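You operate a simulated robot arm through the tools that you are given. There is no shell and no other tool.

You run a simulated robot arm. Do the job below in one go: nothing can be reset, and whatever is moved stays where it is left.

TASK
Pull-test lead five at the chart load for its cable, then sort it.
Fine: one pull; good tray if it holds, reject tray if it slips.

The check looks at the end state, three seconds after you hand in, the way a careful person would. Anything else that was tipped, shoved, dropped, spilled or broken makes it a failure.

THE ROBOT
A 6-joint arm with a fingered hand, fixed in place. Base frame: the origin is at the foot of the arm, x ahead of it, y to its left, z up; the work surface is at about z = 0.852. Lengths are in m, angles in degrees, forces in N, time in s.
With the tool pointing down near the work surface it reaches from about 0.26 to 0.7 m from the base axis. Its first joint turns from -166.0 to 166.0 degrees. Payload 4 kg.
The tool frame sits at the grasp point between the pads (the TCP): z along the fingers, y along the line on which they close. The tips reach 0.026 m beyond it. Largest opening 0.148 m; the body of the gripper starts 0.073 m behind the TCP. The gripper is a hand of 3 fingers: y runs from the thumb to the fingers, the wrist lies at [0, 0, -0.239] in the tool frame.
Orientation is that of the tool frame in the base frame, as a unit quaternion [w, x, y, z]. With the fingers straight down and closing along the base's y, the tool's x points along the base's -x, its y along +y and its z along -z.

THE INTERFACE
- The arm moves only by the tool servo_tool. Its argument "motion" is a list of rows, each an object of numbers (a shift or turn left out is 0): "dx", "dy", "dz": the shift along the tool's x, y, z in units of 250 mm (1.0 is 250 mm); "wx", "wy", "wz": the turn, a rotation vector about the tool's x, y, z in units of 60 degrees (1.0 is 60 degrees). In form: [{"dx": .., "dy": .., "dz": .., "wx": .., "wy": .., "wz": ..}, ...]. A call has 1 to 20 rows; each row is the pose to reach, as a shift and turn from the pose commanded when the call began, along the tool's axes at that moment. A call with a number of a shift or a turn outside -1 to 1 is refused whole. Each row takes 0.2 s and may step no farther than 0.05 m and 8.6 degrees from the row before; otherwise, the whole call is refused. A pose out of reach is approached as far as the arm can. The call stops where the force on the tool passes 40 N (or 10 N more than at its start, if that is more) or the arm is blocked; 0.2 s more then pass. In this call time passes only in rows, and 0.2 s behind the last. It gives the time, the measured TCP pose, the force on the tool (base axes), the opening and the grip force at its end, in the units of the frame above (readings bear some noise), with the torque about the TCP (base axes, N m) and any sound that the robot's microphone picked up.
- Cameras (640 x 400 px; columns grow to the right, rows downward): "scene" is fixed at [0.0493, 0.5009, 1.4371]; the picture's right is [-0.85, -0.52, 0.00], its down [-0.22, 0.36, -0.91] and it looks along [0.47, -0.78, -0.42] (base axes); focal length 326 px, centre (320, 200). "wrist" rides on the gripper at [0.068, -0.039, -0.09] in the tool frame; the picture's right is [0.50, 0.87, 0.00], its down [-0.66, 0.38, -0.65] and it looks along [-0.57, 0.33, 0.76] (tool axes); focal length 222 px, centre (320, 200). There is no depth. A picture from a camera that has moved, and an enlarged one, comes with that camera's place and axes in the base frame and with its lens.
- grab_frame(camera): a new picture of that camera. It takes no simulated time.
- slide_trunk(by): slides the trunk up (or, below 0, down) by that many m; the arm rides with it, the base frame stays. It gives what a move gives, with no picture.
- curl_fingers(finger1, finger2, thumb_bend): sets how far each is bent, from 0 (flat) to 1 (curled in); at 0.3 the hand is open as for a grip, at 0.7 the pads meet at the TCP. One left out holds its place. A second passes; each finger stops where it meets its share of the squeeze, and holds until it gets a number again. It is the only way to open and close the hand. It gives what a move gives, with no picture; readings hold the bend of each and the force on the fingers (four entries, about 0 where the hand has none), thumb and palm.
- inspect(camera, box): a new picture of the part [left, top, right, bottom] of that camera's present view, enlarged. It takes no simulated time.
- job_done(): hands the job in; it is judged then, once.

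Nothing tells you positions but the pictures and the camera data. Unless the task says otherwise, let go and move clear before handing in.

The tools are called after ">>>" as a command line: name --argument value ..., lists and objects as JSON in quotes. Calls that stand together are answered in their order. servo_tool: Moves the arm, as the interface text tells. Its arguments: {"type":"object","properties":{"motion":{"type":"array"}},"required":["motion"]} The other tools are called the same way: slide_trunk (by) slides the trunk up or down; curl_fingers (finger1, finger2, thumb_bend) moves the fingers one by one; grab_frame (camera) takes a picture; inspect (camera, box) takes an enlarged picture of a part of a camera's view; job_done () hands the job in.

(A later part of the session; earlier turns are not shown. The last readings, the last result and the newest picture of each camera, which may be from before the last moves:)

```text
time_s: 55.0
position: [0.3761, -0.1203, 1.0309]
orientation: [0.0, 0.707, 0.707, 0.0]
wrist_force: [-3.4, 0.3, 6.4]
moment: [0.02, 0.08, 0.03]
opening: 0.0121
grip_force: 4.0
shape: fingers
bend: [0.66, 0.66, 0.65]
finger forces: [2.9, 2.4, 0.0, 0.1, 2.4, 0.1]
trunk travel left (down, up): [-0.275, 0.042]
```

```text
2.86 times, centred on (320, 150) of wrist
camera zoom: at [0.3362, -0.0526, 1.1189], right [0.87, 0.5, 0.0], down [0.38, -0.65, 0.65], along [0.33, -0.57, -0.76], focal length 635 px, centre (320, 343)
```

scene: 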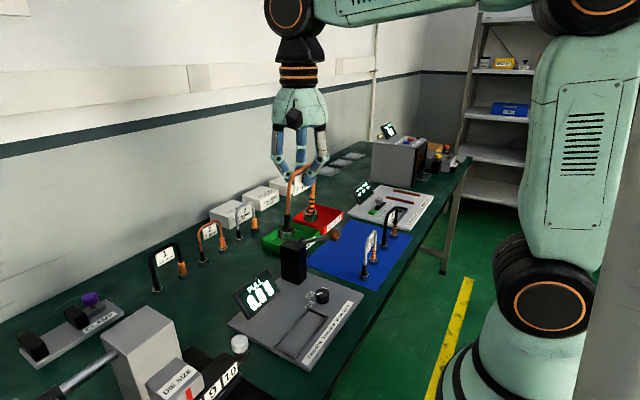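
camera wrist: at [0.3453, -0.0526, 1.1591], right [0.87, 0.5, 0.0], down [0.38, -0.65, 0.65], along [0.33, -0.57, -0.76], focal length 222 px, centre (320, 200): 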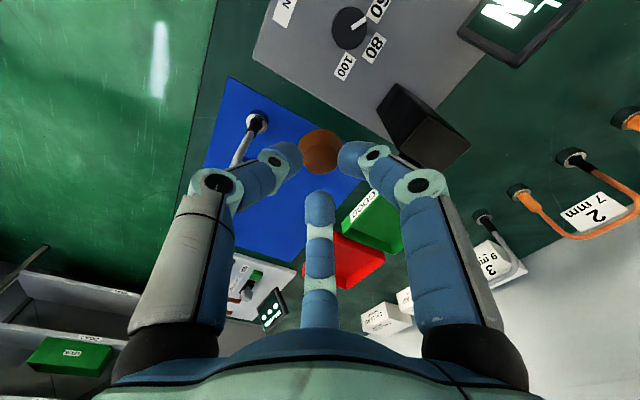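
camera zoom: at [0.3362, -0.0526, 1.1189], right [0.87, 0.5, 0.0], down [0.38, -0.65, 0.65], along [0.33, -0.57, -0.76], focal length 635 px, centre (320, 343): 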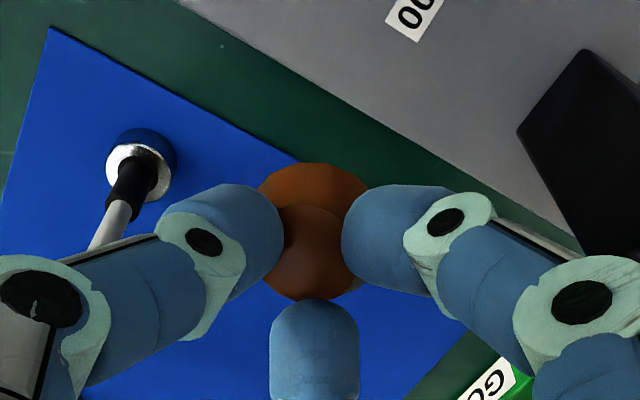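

The fingertips are well seated on the knob and the lever is moving with about 6 N. I'll continue the same pull through to the end of travel.

>>> servo_tool --motion '[{"dy": -0.007, "dz": 0.03}, {"dy": -0.011, "dz": 0.062}, {"dy": -0.013, "dz": 0.093}, {"dy": -0.013, "dz": 0.124}, {"dy": -0.011, "dz": 0.155}, {"dy": -0.007, "dz": 0.186}, {"dy": 0.0, "dz": 0.217}, {"dy": 0.008, "dz": 0.247}, {"dy": 0.019, "dz": 0.276}, {"dy": 0.032, "dz": 0.305}, {"dy": 0.046, "dz": 0.332}, {"dy": 0.063, "dz": 0.359}]'

>>> inspect --camera "scene" --box '[230, 190, 370, 310]'

>>> inspect --camera "wrist" --box '[240, 80, 400, 220]'

```text
time_s: 56.8
position: [0.3774, -0.1191, 0.9729]
orientation: [0.002, 0.706, 0.708, 0.0]
wrist_force: [-14.2, 0.6, 32.7]
moment: [0.07, 0.76, -0.01]
opening: 0.0193
grip_force: 16.2
shape: fingers
bend: [0.65, 0.65, 0.64]
finger forces: [7.9, 3.7, 0.0, 0.0, 21.3, 0.0]
trunk travel left (down, up): [-0.275, 0.042]
stopped in row 9: the force on the tool passed its limit at 46 N (the readings are from after the stop); the commanded pose is now the measured one
```

```text
3.33 times, centred on (300, 250) of scene
camera zoom: at [0.0493, 0.5009, 1.4371], right [-0.85, -0.52, 0.0], down [-0.22, 0.36, -0.91], along [0.47, -0.78, -0.42], focal length 1088 px, centre (387, 33)
```

zoom: 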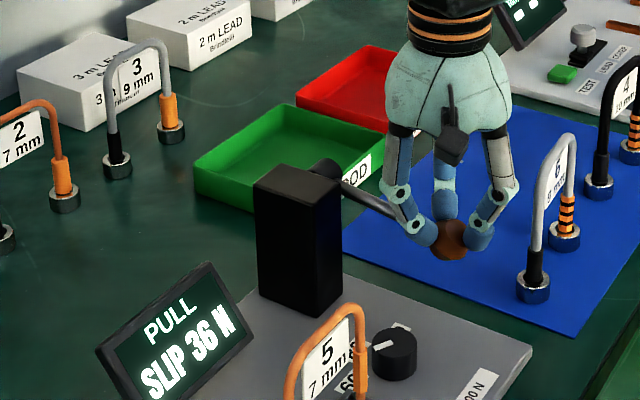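

```text
2.86 times, centred on (320, 150) of wrist
camera zoom: at [0.3365, -0.0523, 1.0612], right [0.87, 0.5, 0.0], down [0.38, -0.65, 0.66], along [0.33, -0.57, -0.75], focal length 635 px, centre (320, 343)
```

zoom: 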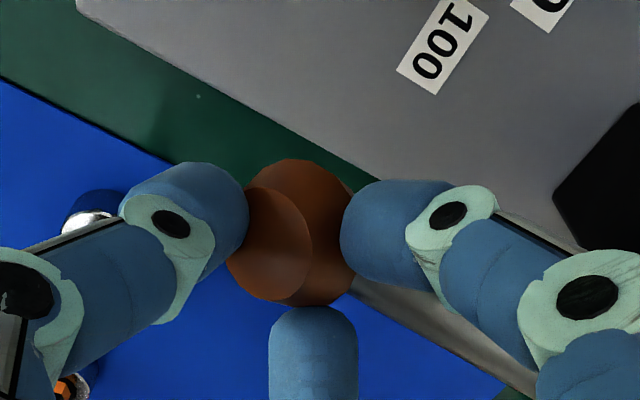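

The display reads "SLIP 36 N", so the lead failed and belongs in the reject tray. I'll confirm by zooming, then ease off the lever and rise.

>>> inspect --camera "scene" --box '[240, 260, 340, 330]'

>>> servo_tool --motion '[{"dy": -0.01, "dz": -0.02}, {"dy": -0.01, "dz": -0.06}, {"dy": -0.01, "dz": -0.12}, {"dy": -0.01, "dz": -0.2}, {"dy": -0.01, "dz": -0.32}, {"dy": -0.01, "dz": -0.46}, {"dy": -0.01, "dz": -0.62}, {"dy": -0.01, "dz": -0.8}, {"dy": -0.01, "dz": -0.92}]'

>>> inspect --camera "scene" --box '[240, 210, 370, 360]'

```text
5.71 times, centred on (290, 295) of scene
camera zoom: at [0.0493, 0.5009, 1.4371], right [-0.85, -0.52, 0.0], down [-0.22, 0.36, -0.91], along [0.47, -0.78, -0.42], focal length 1865 px, centre (491, -343)
```

zoom: 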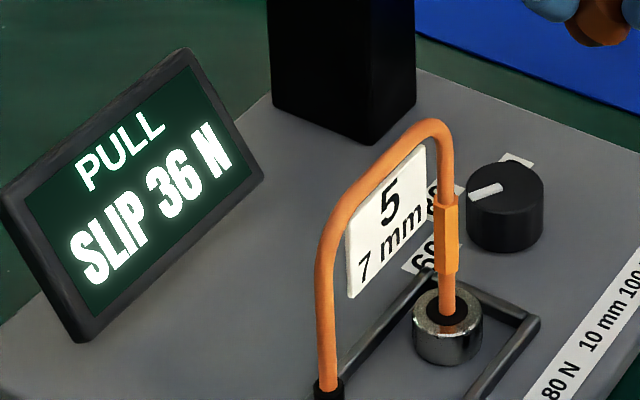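

```text
time_s: 58.8
position: [0.3756, -0.1207, 1.2022]
orientation: [0.001, 0.706, 0.708, 0.0]
wrist_force: [0.1, -0.5, -0.3]
moment: [0.02, -0.01, -0.04]
opening: 0.0109
grip_force: 0.1
shape: fingers
bend: [0.66, 0.66, 0.66]
finger forces: [0.0, 0.0, 0.0, 0.0, 0.0, 0.0]
trunk travel left (down, up): [-0.275, 0.042]
```

```text
2.67 times, centred on (305, 285) of scene
camera zoom: at [0.0493, 0.5009, 1.4371], right [-0.85, -0.52, 0.0], down [-0.22, 0.36, -0.91], along [0.47, -0.78, -0.42], focal length 870 px, centre (360, -27)
```

zoom: 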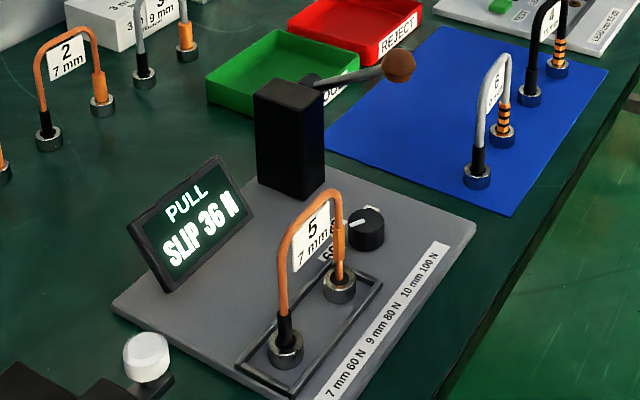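

The lever has sprung back, the display confirms "SLIP 36 N", and lead 5's crimp boot has visibly slid. Next I'll open the hand, move over lead 5 in the cradle and pick it up again.

>>> curl_fingers --finger1 0.42 --finger2 0.42 --thumb_bend 0.42

>>> servo_tool --motion '[{"dx": 0.08, "dy": -0.01}, {"dx": 0.2, "dy": -0.02}, {"dx": 0.36, "dy": -0.03}, {"dx": 0.52, "dy": -0.04}, {"dx": 0.66, "dy": -0.045}, {"dx": 0.717, "dy": -0.047}]'

>>> servo_tool --motion '[{"dz": 0.12}, {"dz": 0.26}, {"dz": 0.4}, {"dz": 0.5}, {"dz": 0.54}]'

>>> grab_frame --camera "wrist"

>>> inspect --camera "wrist" --box '[240, 20, 400, 170]'

>>> inspect --camera "scene" --box '[240, 210, 370, 360]'

```text
time_s: 59.8
position: [0.3768, -0.1204, 1.2008]
orientation: [0.003, 0.706, 0.708, 0.001]
wrist_force: [0.5, -0.5, -0.7]
moment: [0.0, -0.01, 0.01]
opening: 0.0876
grip_force: 0.1
shape: fingers
bend: [0.42, 0.42, 0.42]
finger forces: [0.0, 0.0, 0.0, 0.1, 0.1, 0.0]
trunk travel left (down, up): [-0.275, 0.042]
```

```text
time_s: 61.2
position: [0.3649, 0.0594, 1.1987]
orientation: [0.002, 0.707, 0.708, 0.001]
wrist_force: [0.2, 0.2, 1.0]
moment: [-0.03, 0.01, 0.05]
opening: 0.0883
grip_force: 0.2
shape: fingers
bend: [0.42, 0.42, 0.42]
finger forces: [0.0, 0.0, 0.0, 0.0, 0.0, 0.1]
trunk travel left (down, up): [-0.275, 0.042]
```

```text
time_s: 62.4
position: [0.3646, 0.0578, 1.0655]
orientation: [0.002, 0.707, 0.708, 0.0]
wrist_force: [-0.1, 0.8, -0.2]
moment: [0.02, 0.01, -0.02]
opening: 0.088
grip_force: 0.1
shape: fingers
bend: [0.42, 0.42, 0.42]
finger forces: [0.1, 0.1, 0.1, 0.0, 0.0, 0.1]
trunk travel left (down, up): [-0.275, 0.042]
```

```text
taken
camera wrist: at [0.3244, 0.1261, 1.1538], right [0.87, 0.5, 0.0], down [0.38, -0.65, 0.66], along [0.33, -0.57, -0.75], focal length 222 px, centre (320, 200)
```

wrist: 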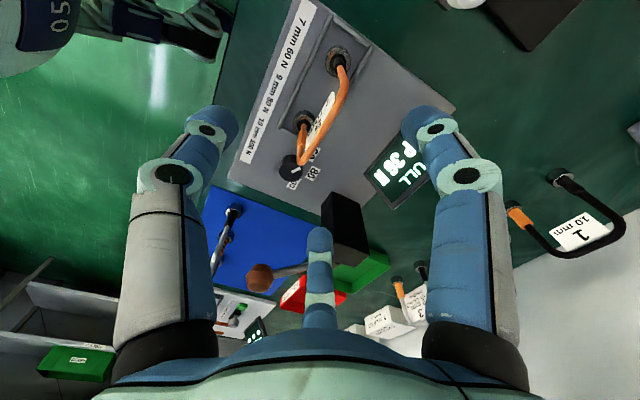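

```text
2.67 times, centred on (320, 95) of wrist
camera zoom: at [0.3244, 0.1261, 1.1538], right [0.87, 0.5, 0.0], down [0.38, -0.65, 0.66], along [0.33, -0.57, -0.75], focal length 592 px, centre (320, 480)
```

zoom: 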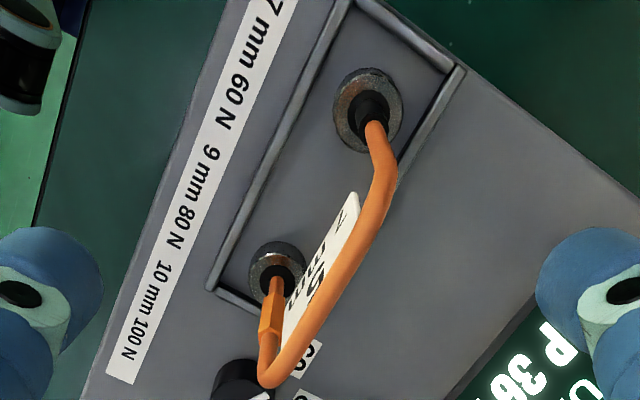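

```text
2.67 times, centred on (305, 285) of scene
camera zoom: at [0.0493, 0.5009, 1.4371], right [-0.85, -0.52, 0.0], down [-0.22, 0.36, -0.91], along [0.47, -0.78, -0.42], focal length 870 px, centre (360, -27)
```

zoom: 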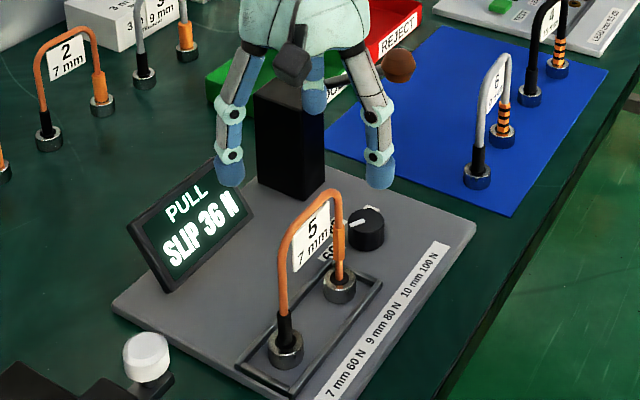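

The arch is centred under the hand. Descending to grip it as before.

>>> servo_tool --motion '[{"dx": 0.003, "dz": 0.06}, {"dx": 0.003, "dz": 0.12}, {"dx": 0.003, "dz": 0.18}, {"dx": 0.003, "dz": 0.24}, {"dx": 0.003, "dz": 0.3}, {"dx": 0.003, "dz": 0.346}]'

>>> curl_fingers --finger1 0.6 --finger2 0.6 --thumb_bend 0.63

>>> curl_fingers --finger1 0.69 --finger2 0.69 --thumb_bend 0.7

>>> curl_fingers --finger1 0.74 --finger2 0.74 --thumb_bend 0.74

>>> inspect --camera "wrist" --box '[200, 20, 440, 240]'

>>> inspect --camera "scene" --box '[240, 210, 370, 360]'

```text
time_s: 63.8
position: [0.3636, 0.06, 0.9788]
orientation: [0.001, 0.707, 0.707, 0.0]
wrist_force: [0.1, 0.1, 0.3]
moment: [-0.03, -0.01, 0.02]
opening: 0.0881
grip_force: 0.0
shape: fingers
bend: [0.42, 0.42, 0.42]
finger forces: [0.0, 0.1, 0.1, 0.0, 0.0, 0.1]
trunk travel left (down, up): [-0.275, 0.042]
```

```text
time_s: 64.8
position: [0.3648, 0.0603, 0.9783]
orientation: [0.002, 0.706, 0.708, 0.0]
wrist_force: [-0.3, 0.0, 0.0]
moment: [0.02, -0.01, 0.02]
opening: 0.0257
grip_force: 0.3
shape: fingers
bend: [0.6, 0.6, 0.63]
finger forces: [0.1, 0.1, 0.0, 0.1, 0.0, 0.0]
trunk travel left (down, up): [-0.275, 0.042]
```

```text
time_s: 65.8
position: [0.3643, 0.0602, 0.9788]
orientation: [0.002, 0.707, 0.708, 0.001]
wrist_force: [0.0, 0.1, 0.4]
moment: [0.0, -0.02, -0.02]
opening: 0.0105
grip_force: 4.4
shape: fingers
bend: [0.66, 0.66, 0.68]
finger forces: [2.2, 2.3, 0.0, 0.1, 4.5, 0.0]
trunk travel left (down, up): [-0.275, 0.042]
```

```text
time_s: 66.8
position: [0.3646, 0.0595, 0.9799]
orientation: [0.001, 0.706, 0.708, 0.001]
wrist_force: [-0.8, 0.2, 1.1]
moment: [-0.04, 0.03, 0.0]
opening: 0.0077
grip_force: 10.2
shape: fingers
bend: [0.72, 0.71, 0.68]
finger forces: [5.3, 5.3, 0.0, 0.1, 10.5, 0.0]
trunk travel left (down, up): [-0.275, 0.042]
```

```text
1.82 times, centred on (320, 130) of wrist
camera zoom: at [0.3244, 0.1273, 1.0671], right [0.87, 0.5, 0.0], down [0.38, -0.65, 0.66], along [0.33, -0.57, -0.76], focal length 404 px, centre (320, 327)
```

zoom: 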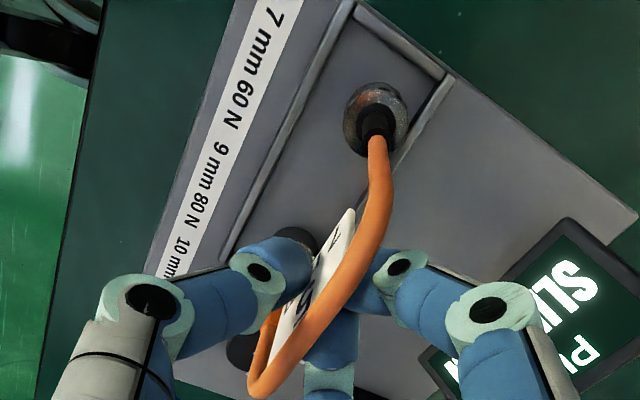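

```text
2.67 times, centred on (305, 285) of scene
camera zoom: at [0.0493, 0.5009, 1.4371], right [-0.85, -0.52, 0.0], down [-0.22, 0.36, -0.91], along [0.47, -0.78, -0.42], focal length 870 px, centre (360, -27)
```

zoom: 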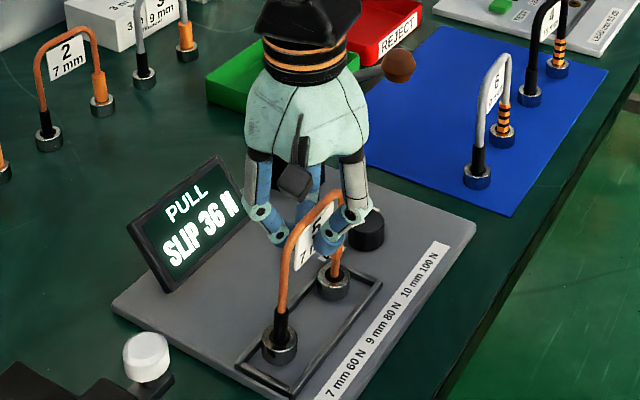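

The grip is firm again. Lifting slowly off the cradle, then up to carrying height.

>>> servo_tool --motion '[{"dz": -0.02}, {"dz": -0.05}, {"dz": -0.09}, {"dz": -0.15}, {"dz": -0.25}, {"dz": -0.38}, {"dz": -0.54}, {"dz": -0.72}, {"dz": -0.88}, {"dz": -1.0}]'

>>> grab_frame --camera "scene"

>>> grab_frame --camera "wrist"

```text
time_s: 69.0
position: [0.3632, 0.06, 1.2278]
orientation: [0.002, 0.706, 0.708, 0.001]
wrist_force: [-0.3, 0.2, -2.0]
moment: [0.0, -0.02, -0.01]
opening: 0.0071
grip_force: 10.8
shape: fingers
bend: [0.72, 0.72, 0.68]
finger forces: [5.5, 5.4, 0.0, 0.1, 10.3, 0.0]
trunk travel left (down, up): [-0.275, 0.042]
```

```text
taken
```

scene: 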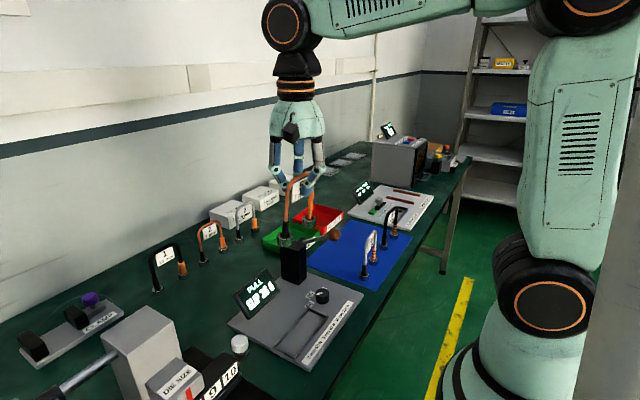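

```text
taken
camera wrist: at [0.3227, 0.1277, 1.3176], right [0.87, 0.5, 0.0], down [0.38, -0.65, 0.66], along [0.33, -0.57, -0.76], focal length 222 px, centre (320, 200)
```

wrist: 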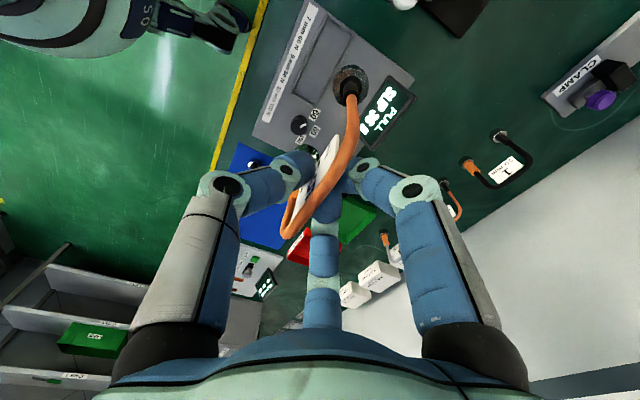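

The lead is held securely. I'll carry it over to the red reject tray, whose centre I take to be about [0.61, -0.407].

>>> servo_tool --motion '[{"dx": -0.06, "dy": 0.03}, {"dx": -0.16, "dy": 0.08}, {"dx": -0.28, "dy": 0.135}, {"dx": -0.41, "dy": 0.2}, {"dx": -0.54, "dy": 0.26}, {"dx": -0.67, "dy": 0.32}, {"dx": -0.79, "dy": 0.38}, {"dx": -0.88, "dy": 0.42}, {"dx": -0.92, "dy": 0.444}]'

>>> servo_tool --motion '[{"dx": -0.06, "dy": 0.03}, {"dx": -0.16, "dy": 0.08}, {"dx": -0.28, "dy": 0.135}, {"dx": -0.41, "dy": 0.2}, {"dx": -0.54, "dy": 0.26}, {"dx": -0.67, "dy": 0.32}, {"dx": -0.79, "dy": 0.38}, {"dx": -0.88, "dy": 0.42}, {"dx": -0.92, "dy": 0.444}]'

>>> grab_frame --camera "scene"

>>> grab_frame --camera "wrist"

```text
time_s: 71.0
position: [0.4768, -0.1703, 1.2302]
orientation: [0.001, 0.706, 0.708, 0.002]
wrist_force: [0.9, -0.6, -2.0]
moment: [0.04, 0.05, 0.01]
opening: 0.0071
grip_force: 10.9
shape: fingers
bend: [0.72, 0.72, 0.68]
finger forces: [5.6, 5.7, 0.0, 0.0, 10.2, 0.0]
trunk travel left (down, up): [-0.275, 0.042]
```

```text
time_s: 73.0
position: [0.5271, -0.3443, 1.2041]
orientation: [0.001, 0.707, 0.708, 0.001]
wrist_force: [-0.4, -0.3, -1.3]
moment: [0.03, 0.05, -0.01]
opening: 0.0067
grip_force: 10.5
shape: fingers
bend: [0.72, 0.72, 0.68]
finger forces: [5.9, 5.7, 0.0, 0.0, 10.2, 0.0]
out of reach, approached as far as the arm can: row 5, 6, 7, 8, 9
trunk travel left (down, up): [-0.275, 0.042]
```

```text
taken
```

scene: 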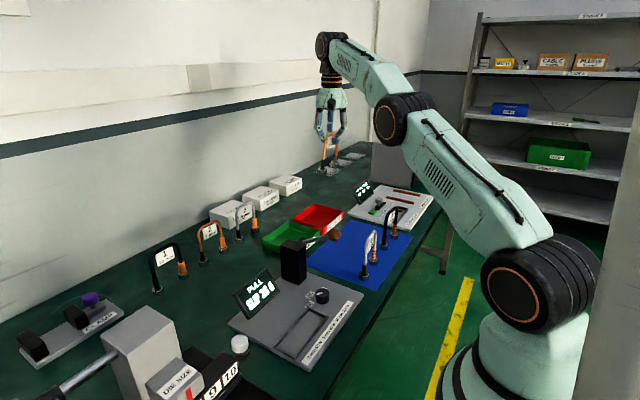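

```text
taken
camera wrist: at [0.4871, -0.2769, 1.2933], right [0.87, 0.5, 0.0], down [0.38, -0.65, 0.66], along [0.33, -0.57, -0.76], focal length 222 px, centre (320, 200)
```

wrist: 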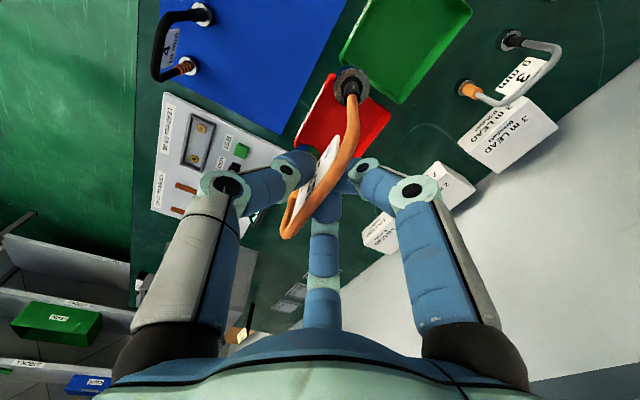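

The target is beyond reach at this height, since the arm reaches farther when lower. I'll measure the tray from here before choosing the exact spot.

>>> inspect --camera "wrist" --box '[260, 40, 420, 180]'

>>> inspect --camera "scene" --box '[250, 80, 370, 260]'

>>> inspect --camera "scene" --box '[280, 195, 350, 245]'

```text
2.86 times, centred on (340, 110) of wrist
camera zoom: at [0.4871, -0.2769, 1.2933], right [0.87, 0.5, 0.0], down [0.38, -0.65, 0.66], along [0.33, -0.57, -0.76], focal length 635 px, centre (263, 457)
```

zoom: 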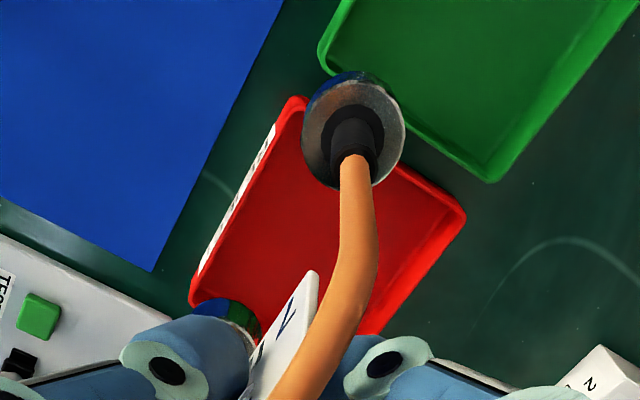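

```text
2.22 times, centred on (310, 170) of scene
camera zoom: at [0.0493, 0.5009, 1.4371], right [-0.85, -0.52, 0.0], down [-0.22, 0.36, -0.91], along [0.47, -0.78, -0.42], focal length 725 px, centre (342, 267)
```

zoom: 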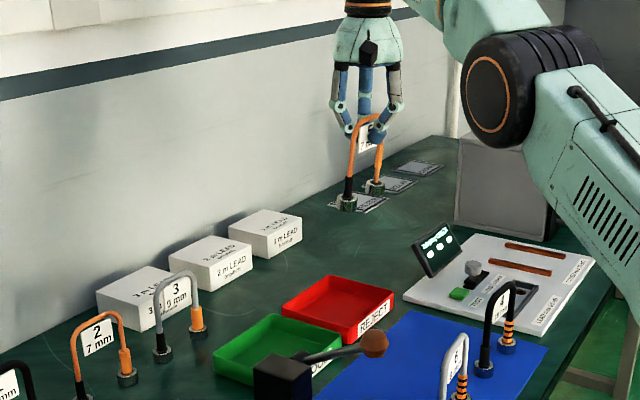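

```text
8.00 times, centred on (315, 220) of scene
camera zoom: at [0.0493, 0.5009, 1.4371], right [-0.85, -0.52, 0.0], down [-0.22, 0.36, -0.91], along [0.47, -0.78, -0.42], focal length 2612 px, centre (360, 40)
```

zoom: 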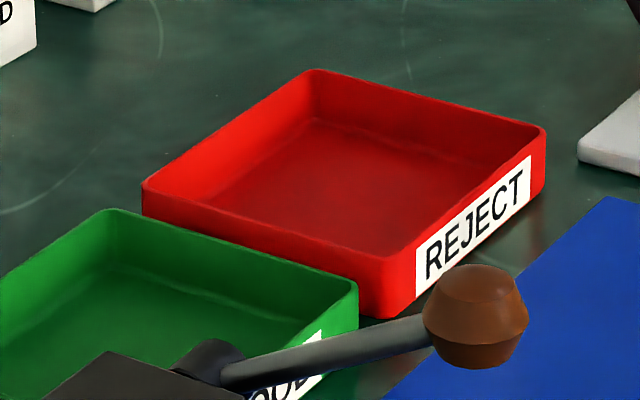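

The tray's rim spans x 0.545–0.673 and y -0.344 to -0.487, so standing the lead along y at about x 0.57, y -0.407 fits. I'll first test with a small downward move to see which pose the arm counts from.

>>> servo_tool --motion '[{"dz": 0.04}]'

```text
time_s: 73.4
position: [0.5284, -0.3447, 1.1947]
orientation: [0.002, 0.707, 0.707, 0.001]
wrist_force: [0.8, 0.9, -1.2]
moment: [0.02, 0.01, 0.0]
opening: 0.0069
grip_force: 11.1
shape: fingers
bend: [0.72, 0.72, 0.68]
finger forces: [6.0, 5.7, 0.0, 0.1, 10.2, 0.0]
trunk travel left (down, up): [-0.275, 0.042]
```

The arm counts from the measured pose. I'll descend first, then extend out over the tray with a slight 3° outward tilt, staying above the rim.

>>> servo_tool --motion '[{"dz": 0.1}, {"dz": 0.22}, {"dz": 0.34, "dx": -0.04}, {"dz": 0.46, "dx": -0.1, "wx": -0.02}, {"dz": 0.54, "dx": -0.17, "dy": 0.02, "wx": -0.04}, {"dz": 0.579, "dx": -0.22, "dy": 0.06, "wx": -0.05}, {"dz": 0.579, "dx": -0.251, "dy": 0.1, "wx": -0.05}, {"dz": 0.579, "dx": -0.251, "dy": 0.118, "wx": -0.05}]'

>>> inspect --camera "wrist" --box '[220, 0, 460, 180]'

>>> inspect --camera "scene" --box '[280, 130, 380, 240]'

```text
time_s: 75.2
position: [0.5577, -0.4072, 1.05]
orientation: [0.02, 0.706, 0.707, 0.02]
wrist_force: [1.1, 1.0, -1.3]
moment: [0.02, 0.01, -0.03]
opening: 0.0068
grip_force: 10.7
shape: fingers
bend: [0.72, 0.72, 0.68]
finger forces: [6.0, 5.9, 0.0, 0.1, 10.1, 0.0]
trunk travel left (down, up): [-0.275, 0.042]
```

```text
2.22 times, centred on (340, 90) of wrist
camera zoom: at [0.5121, -0.3404, 1.1363], right [0.86, 0.5, 0.05], down [0.34, -0.65, 0.67], along [0.37, -0.57, -0.74], focal length 494 px, centre (276, 444)
```

zoom: 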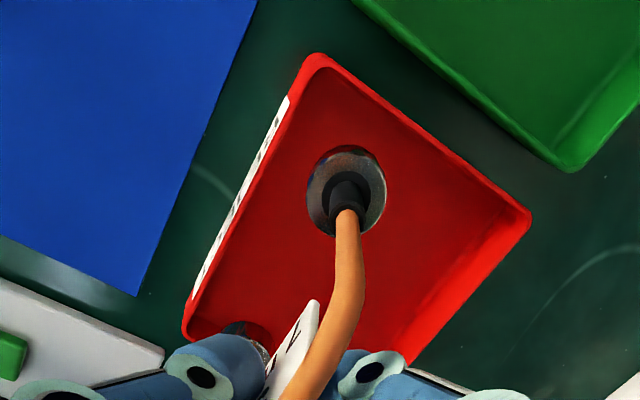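

```text
3.64 times, centred on (330, 185) of scene
camera zoom: at [0.0493, 0.5009, 1.4371], right [-0.85, -0.52, 0.0], down [-0.22, 0.36, -0.91], along [0.47, -0.78, -0.42], focal length 1187 px, centre (284, 254)
```

zoom: 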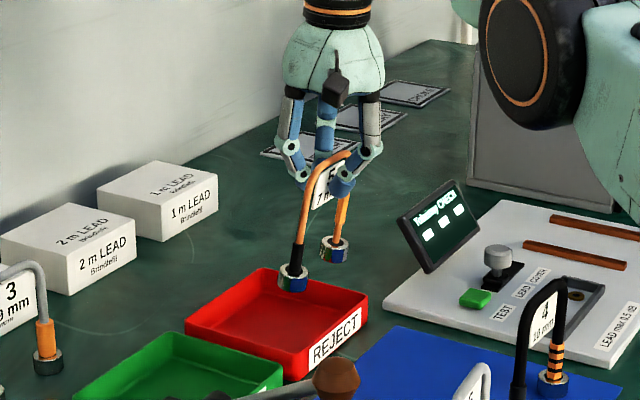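

The lead hangs over the tray but about 6 mm too close to the front wall. I'll raise the trunk 0.04 m for extra reach, then shift the lead slightly outward.

>>> slide_trunk --by 0.04

>>> servo_tool --motion '[{"dz": 0.1, "dy": -0.005}, {"dz": 0.2, "dy": -0.01}, {"dz": 0.25, "dy": 0.0, "dx": -0.015}, {"dz": 0.25, "dy": 0.015, "dx": -0.028}]'

>>> inspect --camera "wrist" --box '[220, 0, 460, 180]'

>>> inspect --camera "scene" --box '[280, 130, 380, 240]'

```text
time_s: 76.1
position: [0.5573, -0.408, 1.0906]
orientation: [0.02, 0.706, 0.708, 0.02]
wrist_force: [1.0, -0.2, -1.2]
moment: [-0.01, -0.01, 0.0]
opening: 0.0069
grip_force: 11.2
shape: fingers
bend: [0.72, 0.72, 0.68]
finger forces: [6.1, 5.9, 0.0, 0.0, 10.0, 0.0]
trunk travel left (down, up): [-0.315, 0.002]
```

```text
time_s: 77.1
position: [0.5635, -0.4148, 1.0275]
orientation: [0.02, 0.706, 0.708, 0.019]
wrist_force: [0.4, -0.5, -0.7]
moment: [0.05, 0.03, -0.02]
opening: 0.0068
grip_force: 10.8
shape: fingers
bend: [0.72, 0.72, 0.68]
finger forces: [6.2, 6.1, 0.0, 0.0, 10.1, 0.1]
trunk travel left (down, up): [-0.315, 0.002]
```

```text
2.22 times, centred on (340, 90) of wrist
camera zoom: at [0.5193, -0.3471, 1.1139], right [0.86, 0.5, 0.05], down [0.34, -0.65, 0.67], along [0.37, -0.57, -0.74], focal length 494 px, centre (276, 444)
```

zoom: 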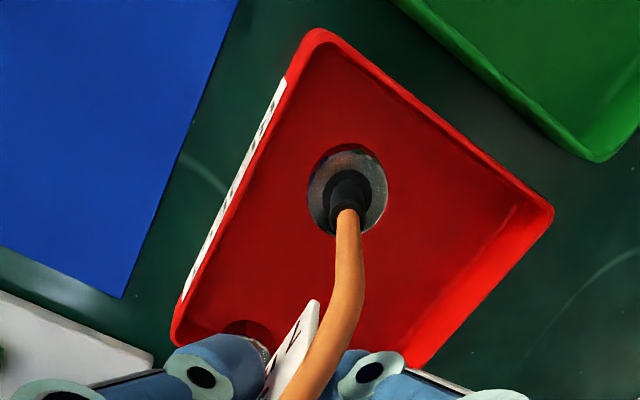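

```text
3.64 times, centred on (330, 185) of scene
camera zoom: at [0.0493, 0.5009, 1.4371], right [-0.85, -0.52, 0.0], down [-0.22, 0.36, -0.91], along [0.47, -0.78, -0.42], focal length 1187 px, centre (284, 254)
```

zoom: 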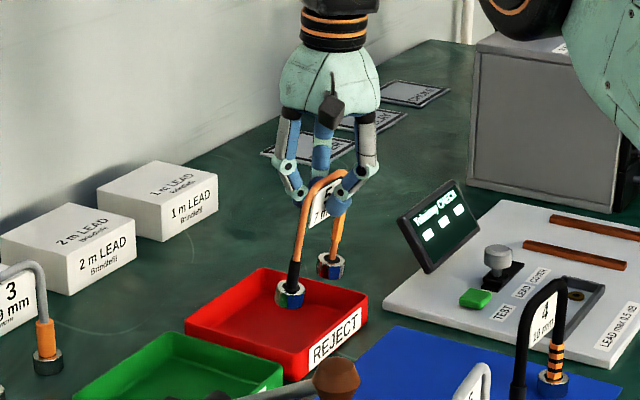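

The lead is now centred in the tray with about 8 mm or more of clearance on every side. Lowering it toward the tray floor.

>>> servo_tool --motion '[{"dz": 0.04, "dy": -0.002}, {"dz": 0.08, "dy": -0.004}, {"dz": 0.12, "dy": -0.006}, {"dz": 0.16, "dy": -0.0083}]'

>>> inspect --camera "wrist" --box '[220, 0, 460, 180]'

>>> inspect --camera "scene" --box '[290, 160, 370, 240]'

```text
time_s: 78.1
position: [0.5649, -0.4153, 0.9876]
orientation: [0.02, 0.707, 0.707, 0.019]
wrist_force: [-0.1, 0.4, -0.8]
moment: [-0.02, 0.02, -0.02]
opening: 0.007
grip_force: 11.0
shape: fingers
bend: [0.72, 0.72, 0.68]
finger forces: [6.3, 6.2, 0.1, 0.0, 10.1, 0.0]
trunk travel left (down, up): [-0.315, 0.002]
```

```text
2.22 times, centred on (340, 90) of wrist
camera zoom: at [0.5198, -0.3476, 1.0739], right [0.86, 0.5, 0.05], down [0.34, -0.65, 0.67], along [0.37, -0.57, -0.74], focal length 494 px, centre (276, 444)
```

zoom: 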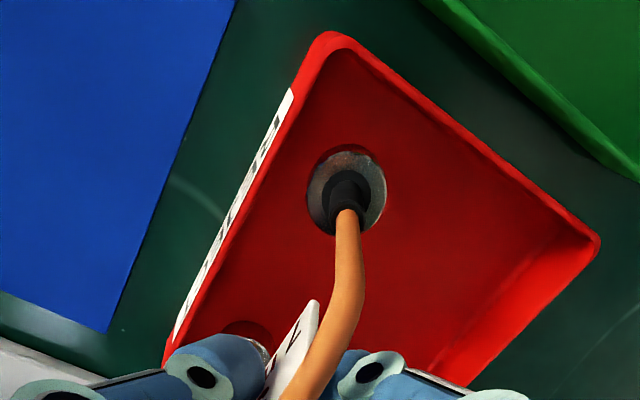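

```text
5.00 times, centred on (330, 200) of scene
camera zoom: at [0.0493, 0.5009, 1.4371], right [-0.85, -0.52, 0.0], down [-0.22, 0.36, -0.91], along [0.47, -0.78, -0.42], focal length 1632 px, centre (270, 200)
```

zoom: 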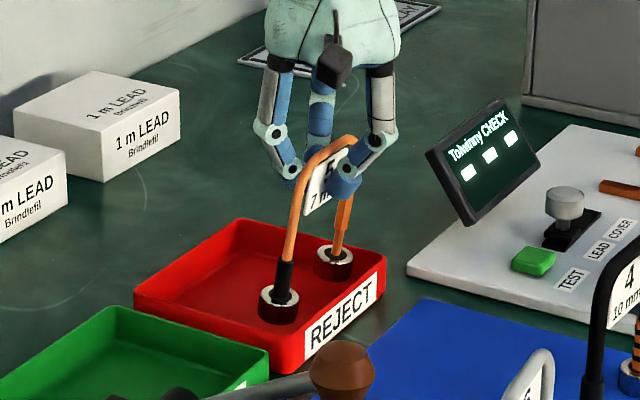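

Both cups are inside the tray walls. Lowering in small steps until they touch the floor.

>>> servo_tool --motion '[{"dz": 0.012, "dy": -0.0006}, {"dz": 0.024, "dy": -0.0012}]'

>>> servo_tool --motion '[{"dz": 0.008, "dy": -0.0004}, {"dz": 0.016, "dy": -0.0008}]'

```text
time_s: 78.7
position: [0.5641, -0.4157, 0.9807]
orientation: [0.02, 0.706, 0.707, 0.019]
wrist_force: [0.2, -0.2, -0.9]
moment: [0.01, 0.02, 0.01]
opening: 0.0068
grip_force: 10.9
shape: fingers
bend: [0.72, 0.72, 0.68]
finger forces: [6.2, 6.1, 0.1, 0.0, 10.2, 0.0]
trunk travel left (down, up): [-0.315, 0.002]
```

```text
time_s: 79.3
position: [0.5652, -0.4151, 0.9785]
orientation: [0.02, 0.706, 0.707, 0.02]
wrist_force: [-0.4, 0.3, -1.1]
moment: [-0.01, 0.01, 0.0]
opening: 0.0067
grip_force: 11.7
shape: fingers
bend: [0.72, 0.72, 0.68]
finger forces: [6.2, 6.2, 0.1, 0.0, 10.1, 0.1]
trunk travel left (down, up): [-0.315, 0.002]
```

>>> servo_tool --motion '[{"dz": 0.008, "dy": -0.0004}, {"dz": 0.012, "dy": -0.0006}]'

>>> inspect --camera "scene" --box '[290, 160, 370, 240]'

```text
time_s: 79.9
position: [0.5651, -0.4154, 0.9739]
orientation: [0.021, 0.706, 0.707, 0.019]
wrist_force: [0.1, 0.2, -1.0]
moment: [-0.02, 0.01, 0.01]
opening: 0.007
grip_force: 11.5
shape: fingers
bend: [0.72, 0.72, 0.68]
finger forces: [6.2, 6.1, 0.0, 0.1, 10.0, 0.0]
trunk travel left (down, up): [-0.315, 0.002]
```

```text
5.00 times, centred on (330, 200) of scene
camera zoom: at [0.0493, 0.5009, 1.4371], right [-0.85, -0.52, 0.0], down [-0.22, 0.36, -0.91], along [0.47, -0.78, -0.42], focal length 1632 px, centre (270, 200)
```

zoom: 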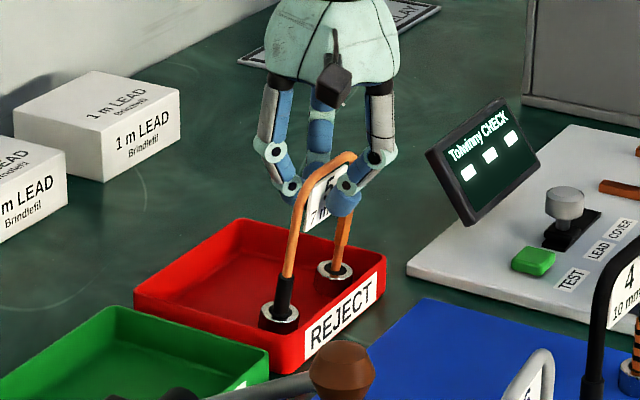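

>>> servo_tool --motion '[{"dz": 0.006, "dy": -0.0003}, {"dz": 0.01, "dy": -0.0005}]'

>>> servo_tool --motion '[{"dz": 0.006, "dy": -0.0003}, {"dz": 0.009, "dy": -0.0005}]'

```text
time_s: 80.5
position: [0.5641, -0.4151, 0.9714]
orientation: [0.02, 0.706, 0.708, 0.019]
wrist_force: [-0.2, 0.4, -0.9]
moment: [0.01, 0.01, 0.01]
opening: 0.0068
grip_force: 11.1
shape: fingers
bend: [0.72, 0.72, 0.68]
finger forces: [6.1, 6.1, 0.0, 0.0, 10.0, 0.0]
trunk travel left (down, up): [-0.315, 0.002]
```

```text
time_s: 81.1
position: [0.5643, -0.4146, 0.97]
orientation: [0.021, 0.706, 0.708, 0.019]
wrist_force: [-0.2, 0.5, -0.7]
moment: [-0.01, 0.0, 0.0]
opening: 0.0069
grip_force: 11.0
shape: fingers
bend: [0.72, 0.72, 0.68]
finger forces: [6.1, 6.2, 0.1, 0.0, 10.1, 0.1]
trunk travel left (down, up): [-0.315, 0.002]
```

>>> servo_tool --motion '[{"dz": 0.006, "dy": -0.0003}, {"dz": 0.009, "dy": -0.0005}]'

>>> servo_tool --motion '[{"dz": 0.005, "dy": -0.0003}, {"dz": 0.008, "dy": -0.0004}]'

>>> inspect --camera "scene" --box '[290, 160, 370, 240]'

>>> inspect --camera "wrist" --box '[220, 0, 460, 180]'

```text
time_s: 81.7
position: [0.5649, -0.4145, 0.9691]
orientation: [0.021, 0.706, 0.708, 0.02]
wrist_force: [-0.1, 0.0, 4.3]
moment: [-0.02, -0.01, -0.01]
opening: 0.0066
grip_force: 12.1
shape: fingers
bend: [0.72, 0.72, 0.68]
finger forces: [7.1, 7.2, 0.1, 0.0, 10.7, 0.0]
trunk travel left (down, up): [-0.315, 0.002]
```

```text
time_s: 82.3
position: [0.5636, -0.4154, 0.9691]
orientation: [0.021, 0.706, 0.707, 0.02]
wrist_force: [-0.1, -0.4, 12.9]
moment: [-0.05, 0.03, -0.01]
opening: 0.0064
grip_force: 15.0
shape: fingers
bend: [0.72, 0.72, 0.68]
finger forces: [9.0, 9.1, 0.0, 0.1, 11.9, 0.0]
trunk travel left (down, up): [-0.315, 0.002]
```

```text
5.00 times, centred on (330, 200) of scene
camera zoom: at [0.0493, 0.5009, 1.4371], right [-0.85, -0.52, 0.0], down [-0.22, 0.36, -0.91], along [0.47, -0.78, -0.42], focal length 1632 px, centre (270, 200)
```

zoom: 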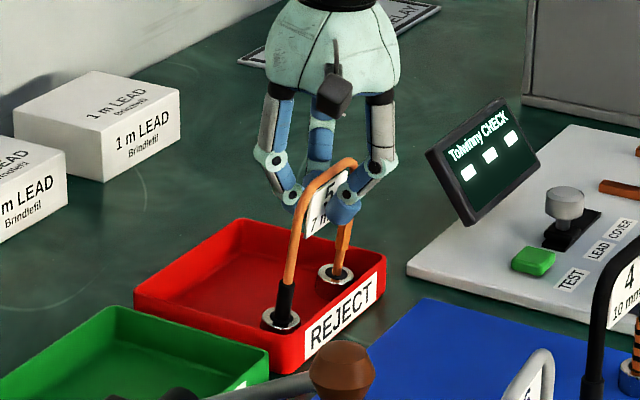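

```text
2.22 times, centred on (340, 90) of wrist
camera zoom: at [0.5192, -0.3473, 1.0541], right [0.86, 0.5, 0.05], down [0.34, -0.65, 0.68], along [0.37, -0.57, -0.73], focal length 494 px, centre (276, 444)
```

zoom: 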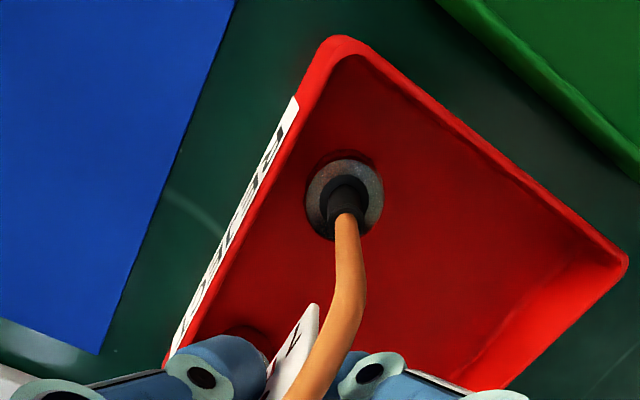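

The cups stand on the tray floor. I'll ease the load, then release gradually.

>>> servo_tool --motion '[{"dz": -0.004, "dy": 0.0002}, {"dz": -0.005, "dy": 0.0003}]'

>>> curl_fingers --finger1 0.66 --finger2 0.66 --thumb_bend 0.66

>>> curl_fingers --finger1 0.6 --finger2 0.6 --thumb_bend 0.62

>>> inspect --camera "scene" --box '[290, 160, 370, 240]'

>>> inspect --camera "wrist" --box '[200, 20, 440, 240]'

```text
time_s: 82.9
position: [0.564, -0.4152, 0.9673]
orientation: [0.021, 0.706, 0.708, 0.019]
wrist_force: [-0.9, -0.7, 12.5]
moment: [-0.04, 0.04, 0.02]
opening: 0.0064
grip_force: 14.8
shape: fingers
bend: [0.72, 0.72, 0.68]
finger forces: [8.8, 8.9, 0.0, 0.0, 11.7, 0.1]
trunk travel left (down, up): [-0.315, 0.002]
```

```text
time_s: 83.9
position: [0.5661, -0.4159, 0.967]
orientation: [0.02, 0.706, 0.708, 0.02]
wrist_force: [0.8, -0.8, 0.1]
moment: [-0.02, 0.01, 0.0]
opening: 0.0115
grip_force: 0.9
shape: fingers
bend: [0.66, 0.66, 0.66]
finger forces: [0.4, 0.3, 0.1, 0.0, 0.7, 0.0]
trunk travel left (down, up): [-0.315, 0.002]
```

```text
time_s: 84.9
position: [0.5658, -0.4161, 0.9671]
orientation: [0.02, 0.706, 0.708, 0.019]
wrist_force: [-0.1, -0.5, 0.2]
moment: [-0.01, 0.04, -0.01]
opening: 0.0261
grip_force: 0.0
shape: fingers
bend: [0.6, 0.6, 0.62]
finger forces: [0.1, 0.0, 0.0, 0.0, 0.1, 0.1]
trunk travel left (down, up): [-0.315, 0.002]
```

```text
5.00 times, centred on (330, 200) of scene
camera zoom: at [0.0493, 0.5009, 1.4371], right [-0.85, -0.52, 0.0], down [-0.22, 0.36, -0.91], along [0.47, -0.78, -0.42], focal length 1632 px, centre (270, 200)
```

zoom: 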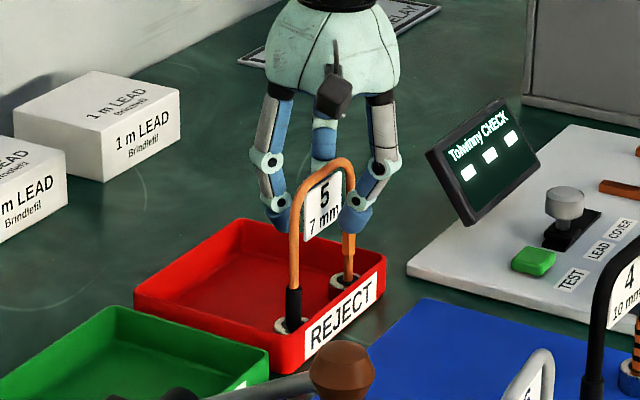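

```text
1.82 times, centred on (320, 130) of wrist
camera zoom: at [0.5197, -0.3479, 1.0535], right [0.86, 0.5, 0.05], down [0.34, -0.65, 0.67], along [0.37, -0.57, -0.74], focal length 404 px, centre (320, 327)
```

zoom: 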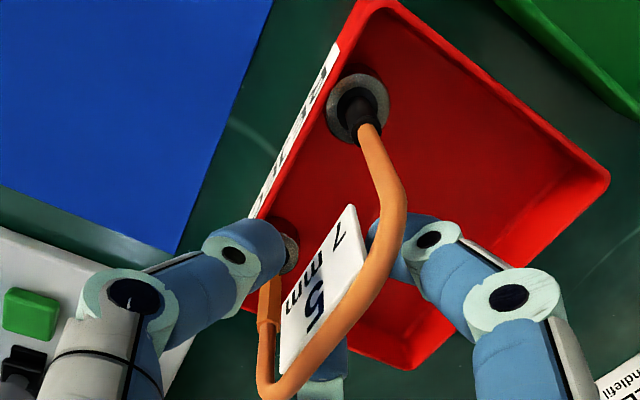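

The lead stands upright in the tray. Opening fully.

>>> curl_fingers --finger1 0.45 --finger2 0.45 --thumb_bend 0.45

>>> inspect --camera "scene" --box '[290, 160, 370, 240]'

>>> inspect --camera "wrist" --box '[200, 20, 440, 240]'

```text
time_s: 85.9
position: [0.5643, -0.4147, 0.9669]
orientation: [0.02, 0.706, 0.708, 0.019]
wrist_force: [0.5, 0.6, 0.1]
moment: [0.02, -0.02, 0.0]
opening: 0.0784
grip_force: 0.1
shape: fingers
bend: [0.45, 0.45, 0.45]
finger forces: [0.0, 0.1, 0.1, 0.0, 0.1, 0.0]
trunk travel left (down, up): [-0.315, 0.002]
```

```text
5.00 times, centred on (330, 200) of scene
camera zoom: at [0.0493, 0.5009, 1.4371], right [-0.85, -0.52, 0.0], down [-0.22, 0.36, -0.91], along [0.47, -0.78, -0.42], focal length 1632 px, centre (270, 200)
```

zoom: 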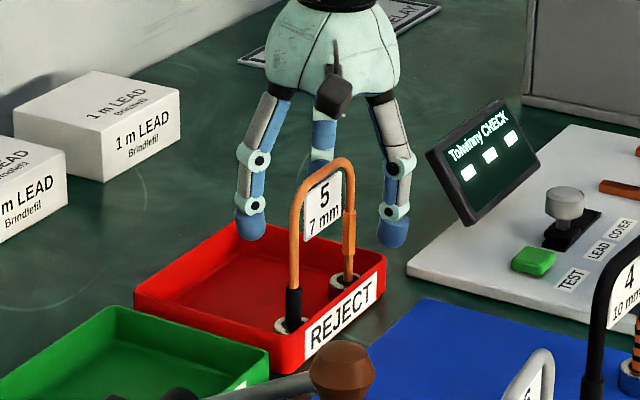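

```text
1.82 times, centred on (320, 130) of wrist
camera zoom: at [0.5197, -0.3479, 1.0535], right [0.86, 0.5, 0.05], down [0.34, -0.65, 0.67], along [0.37, -0.57, -0.74], focal length 404 px, centre (320, 327)
```

zoom: 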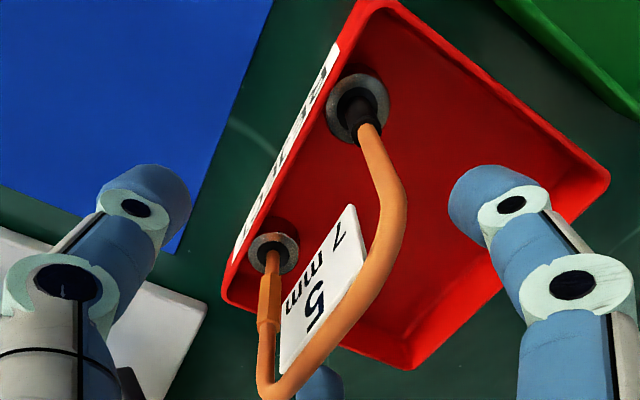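

Lead 5 stands freely in the reject tray. I'll rise straight up past the arch, then retreat inward and up.

>>> servo_tool --motion '[{"dz": -0.06, "dy": 0.003}, {"dz": -0.13, "dy": 0.007}, {"dz": -0.2, "dy": 0.01}, {"dz": -0.27, "dy": 0.014}]'

>>> servo_tool --motion '[{"dz": -0.1, "dy": -0.04, "dx": 0.04}, {"dz": -0.22, "dy": -0.12, "dx": 0.1, "wx": 0.01}, {"dz": -0.36, "dy": -0.24, "dx": 0.2, "wx": 0.03}, {"dz": -0.5, "dy": -0.36, "dx": 0.3, "wx": 0.05}, {"dz": -0.62, "dy": -0.48, "dx": 0.4, "wx": 0.05}, {"dz": -0.7, "dy": -0.55, "dx": 0.5, "wx": 0.05}]'

>>> grab_frame --camera "scene"

>>> inspect --camera "scene" --box '[220, 170, 430, 370]'

>>> grab_frame --camera "wrist"

```text
time_s: 86.9
position: [0.5656, -0.4155, 1.0364]
orientation: [0.02, 0.706, 0.707, 0.019]
wrist_force: [-0.7, -0.6, -0.5]
moment: [0.0, 0.03, 0.01]
opening: 0.0782
grip_force: 0.1
shape: fingers
bend: [0.45, 0.45, 0.45]
finger forces: [0.1, 0.0, 0.0, 0.0, 0.1, 0.1]
trunk travel left (down, up): [-0.315, 0.002]
```

```text
refused: row 3 steps farther than a row can; nothing moved
```

```text
taken
```

scene: 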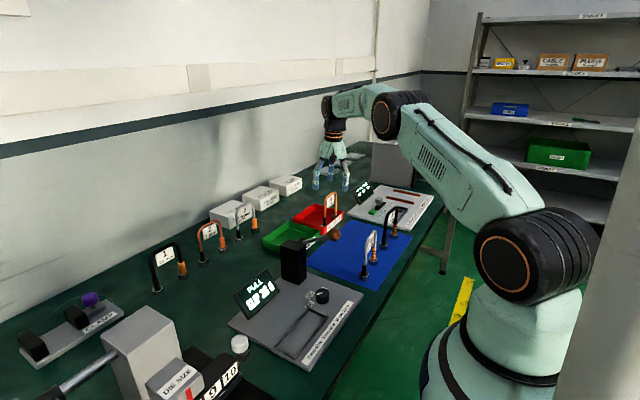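

```text
2.00 times, centred on (325, 270) of scene
camera zoom: at [0.0493, 0.5009, 1.4371], right [-0.85, -0.52, 0.0], down [-0.22, 0.36, -0.91], along [0.47, -0.78, -0.42], focal length 653 px, centre (310, 60)
```

zoom: 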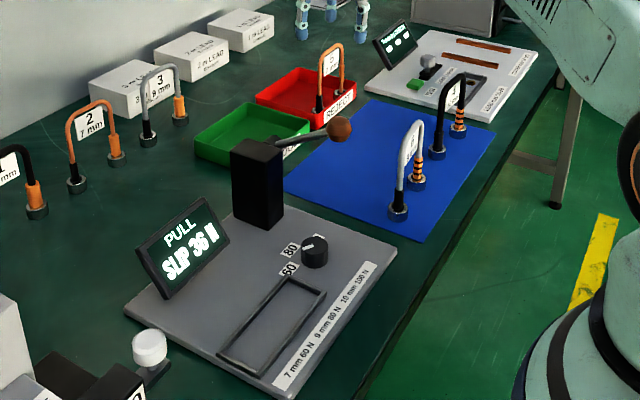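

```text
taken
camera wrist: at [0.5196, -0.3472, 1.1213], right [0.86, 0.5, 0.05], down [0.34, -0.65, 0.67], along [0.37, -0.57, -0.74], focal length 222 px, centre (320, 200)
```

wrist: 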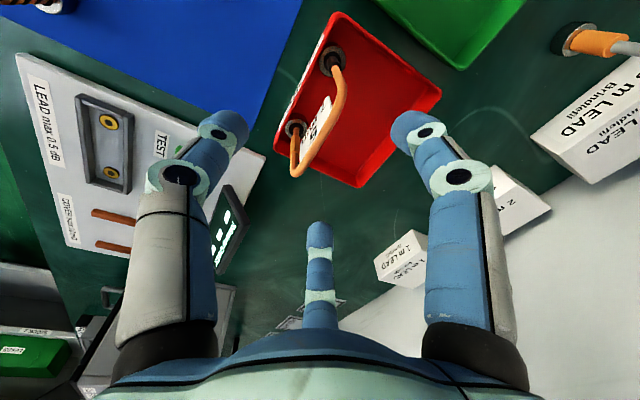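

Lead 5 stands in the reject tray, and everything else is as it was. I'll retreat with smaller steps.

>>> servo_tool --motion '[{"dz": -0.08, "dy": -0.02}, {"dz": -0.18, "dy": -0.06, "dx": 0.03}, {"dz": -0.28, "dy": -0.12, "dx": 0.08}, {"dz": -0.38, "dy": -0.2, "dx": 0.15}, {"dz": -0.48, "dy": -0.28, "dx": 0.23}, {"dz": -0.58, "dy": -0.36, "dx": 0.31}, {"dz": -0.66, "dy": -0.42, "dx": 0.38}]'

>>> inspect --camera "scene" --box '[220, 170, 430, 370]'

>>> grab_frame --camera "scene"

>>> inspect --camera "scene" --box '[290, 180, 370, 250]'

```text
time_s: 88.5
position: [0.4485, -0.3192, 1.1944]
orientation: [0.02, 0.707, 0.707, 0.019]
wrist_force: [-0.5, 0.2, -0.5]
moment: [-0.03, 0.0, 0.02]
opening: 0.0783
grip_force: 0.0
shape: fingers
bend: [0.45, 0.45, 0.45]
finger forces: [0.1, 0.0, 0.1, 0.0, 0.0, 0.1]
trunk travel left (down, up): [-0.315, 0.002]
```

```text
2.00 times, centred on (325, 270) of scene
camera zoom: at [0.0493, 0.5009, 1.4371], right [-0.85, -0.52, 0.0], down [-0.22, 0.36, -0.91], along [0.47, -0.78, -0.42], focal length 653 px, centre (310, 60)
```

zoom: 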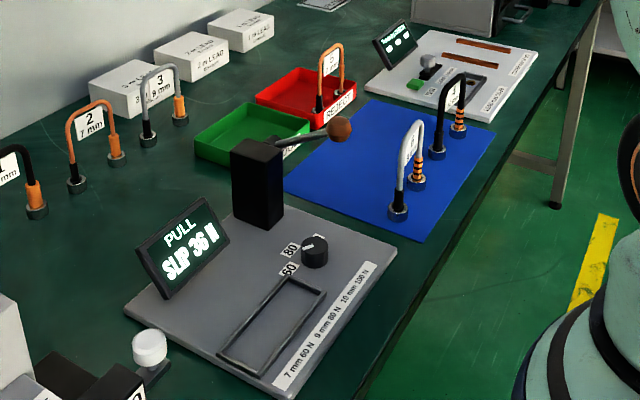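

```text
taken
```

scene: 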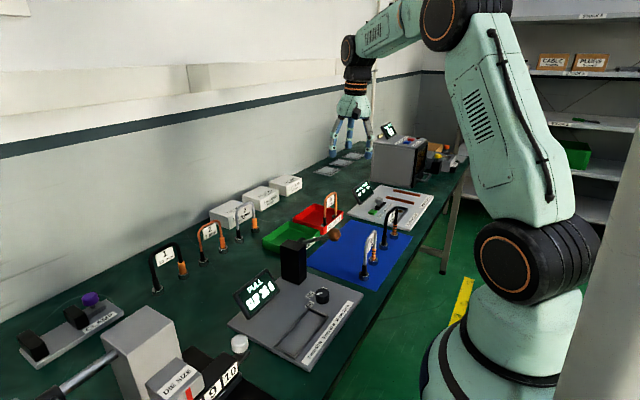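

```text
5.71 times, centred on (330, 215) of scene
camera zoom: at [0.0493, 0.5009, 1.4371], right [-0.85, -0.52, 0.0], down [-0.22, 0.36, -0.91], along [0.47, -0.78, -0.42], focal length 1865 px, centre (263, 114)
```

zoom: 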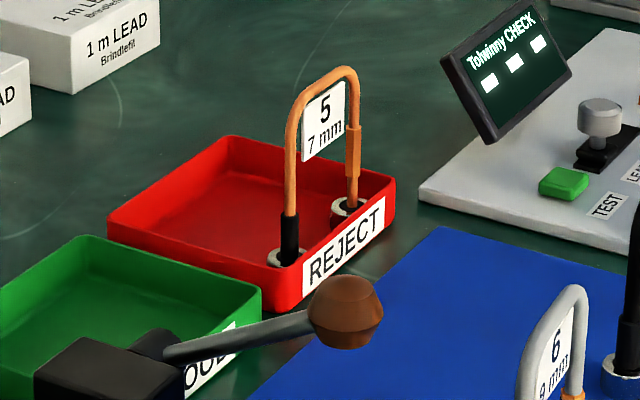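

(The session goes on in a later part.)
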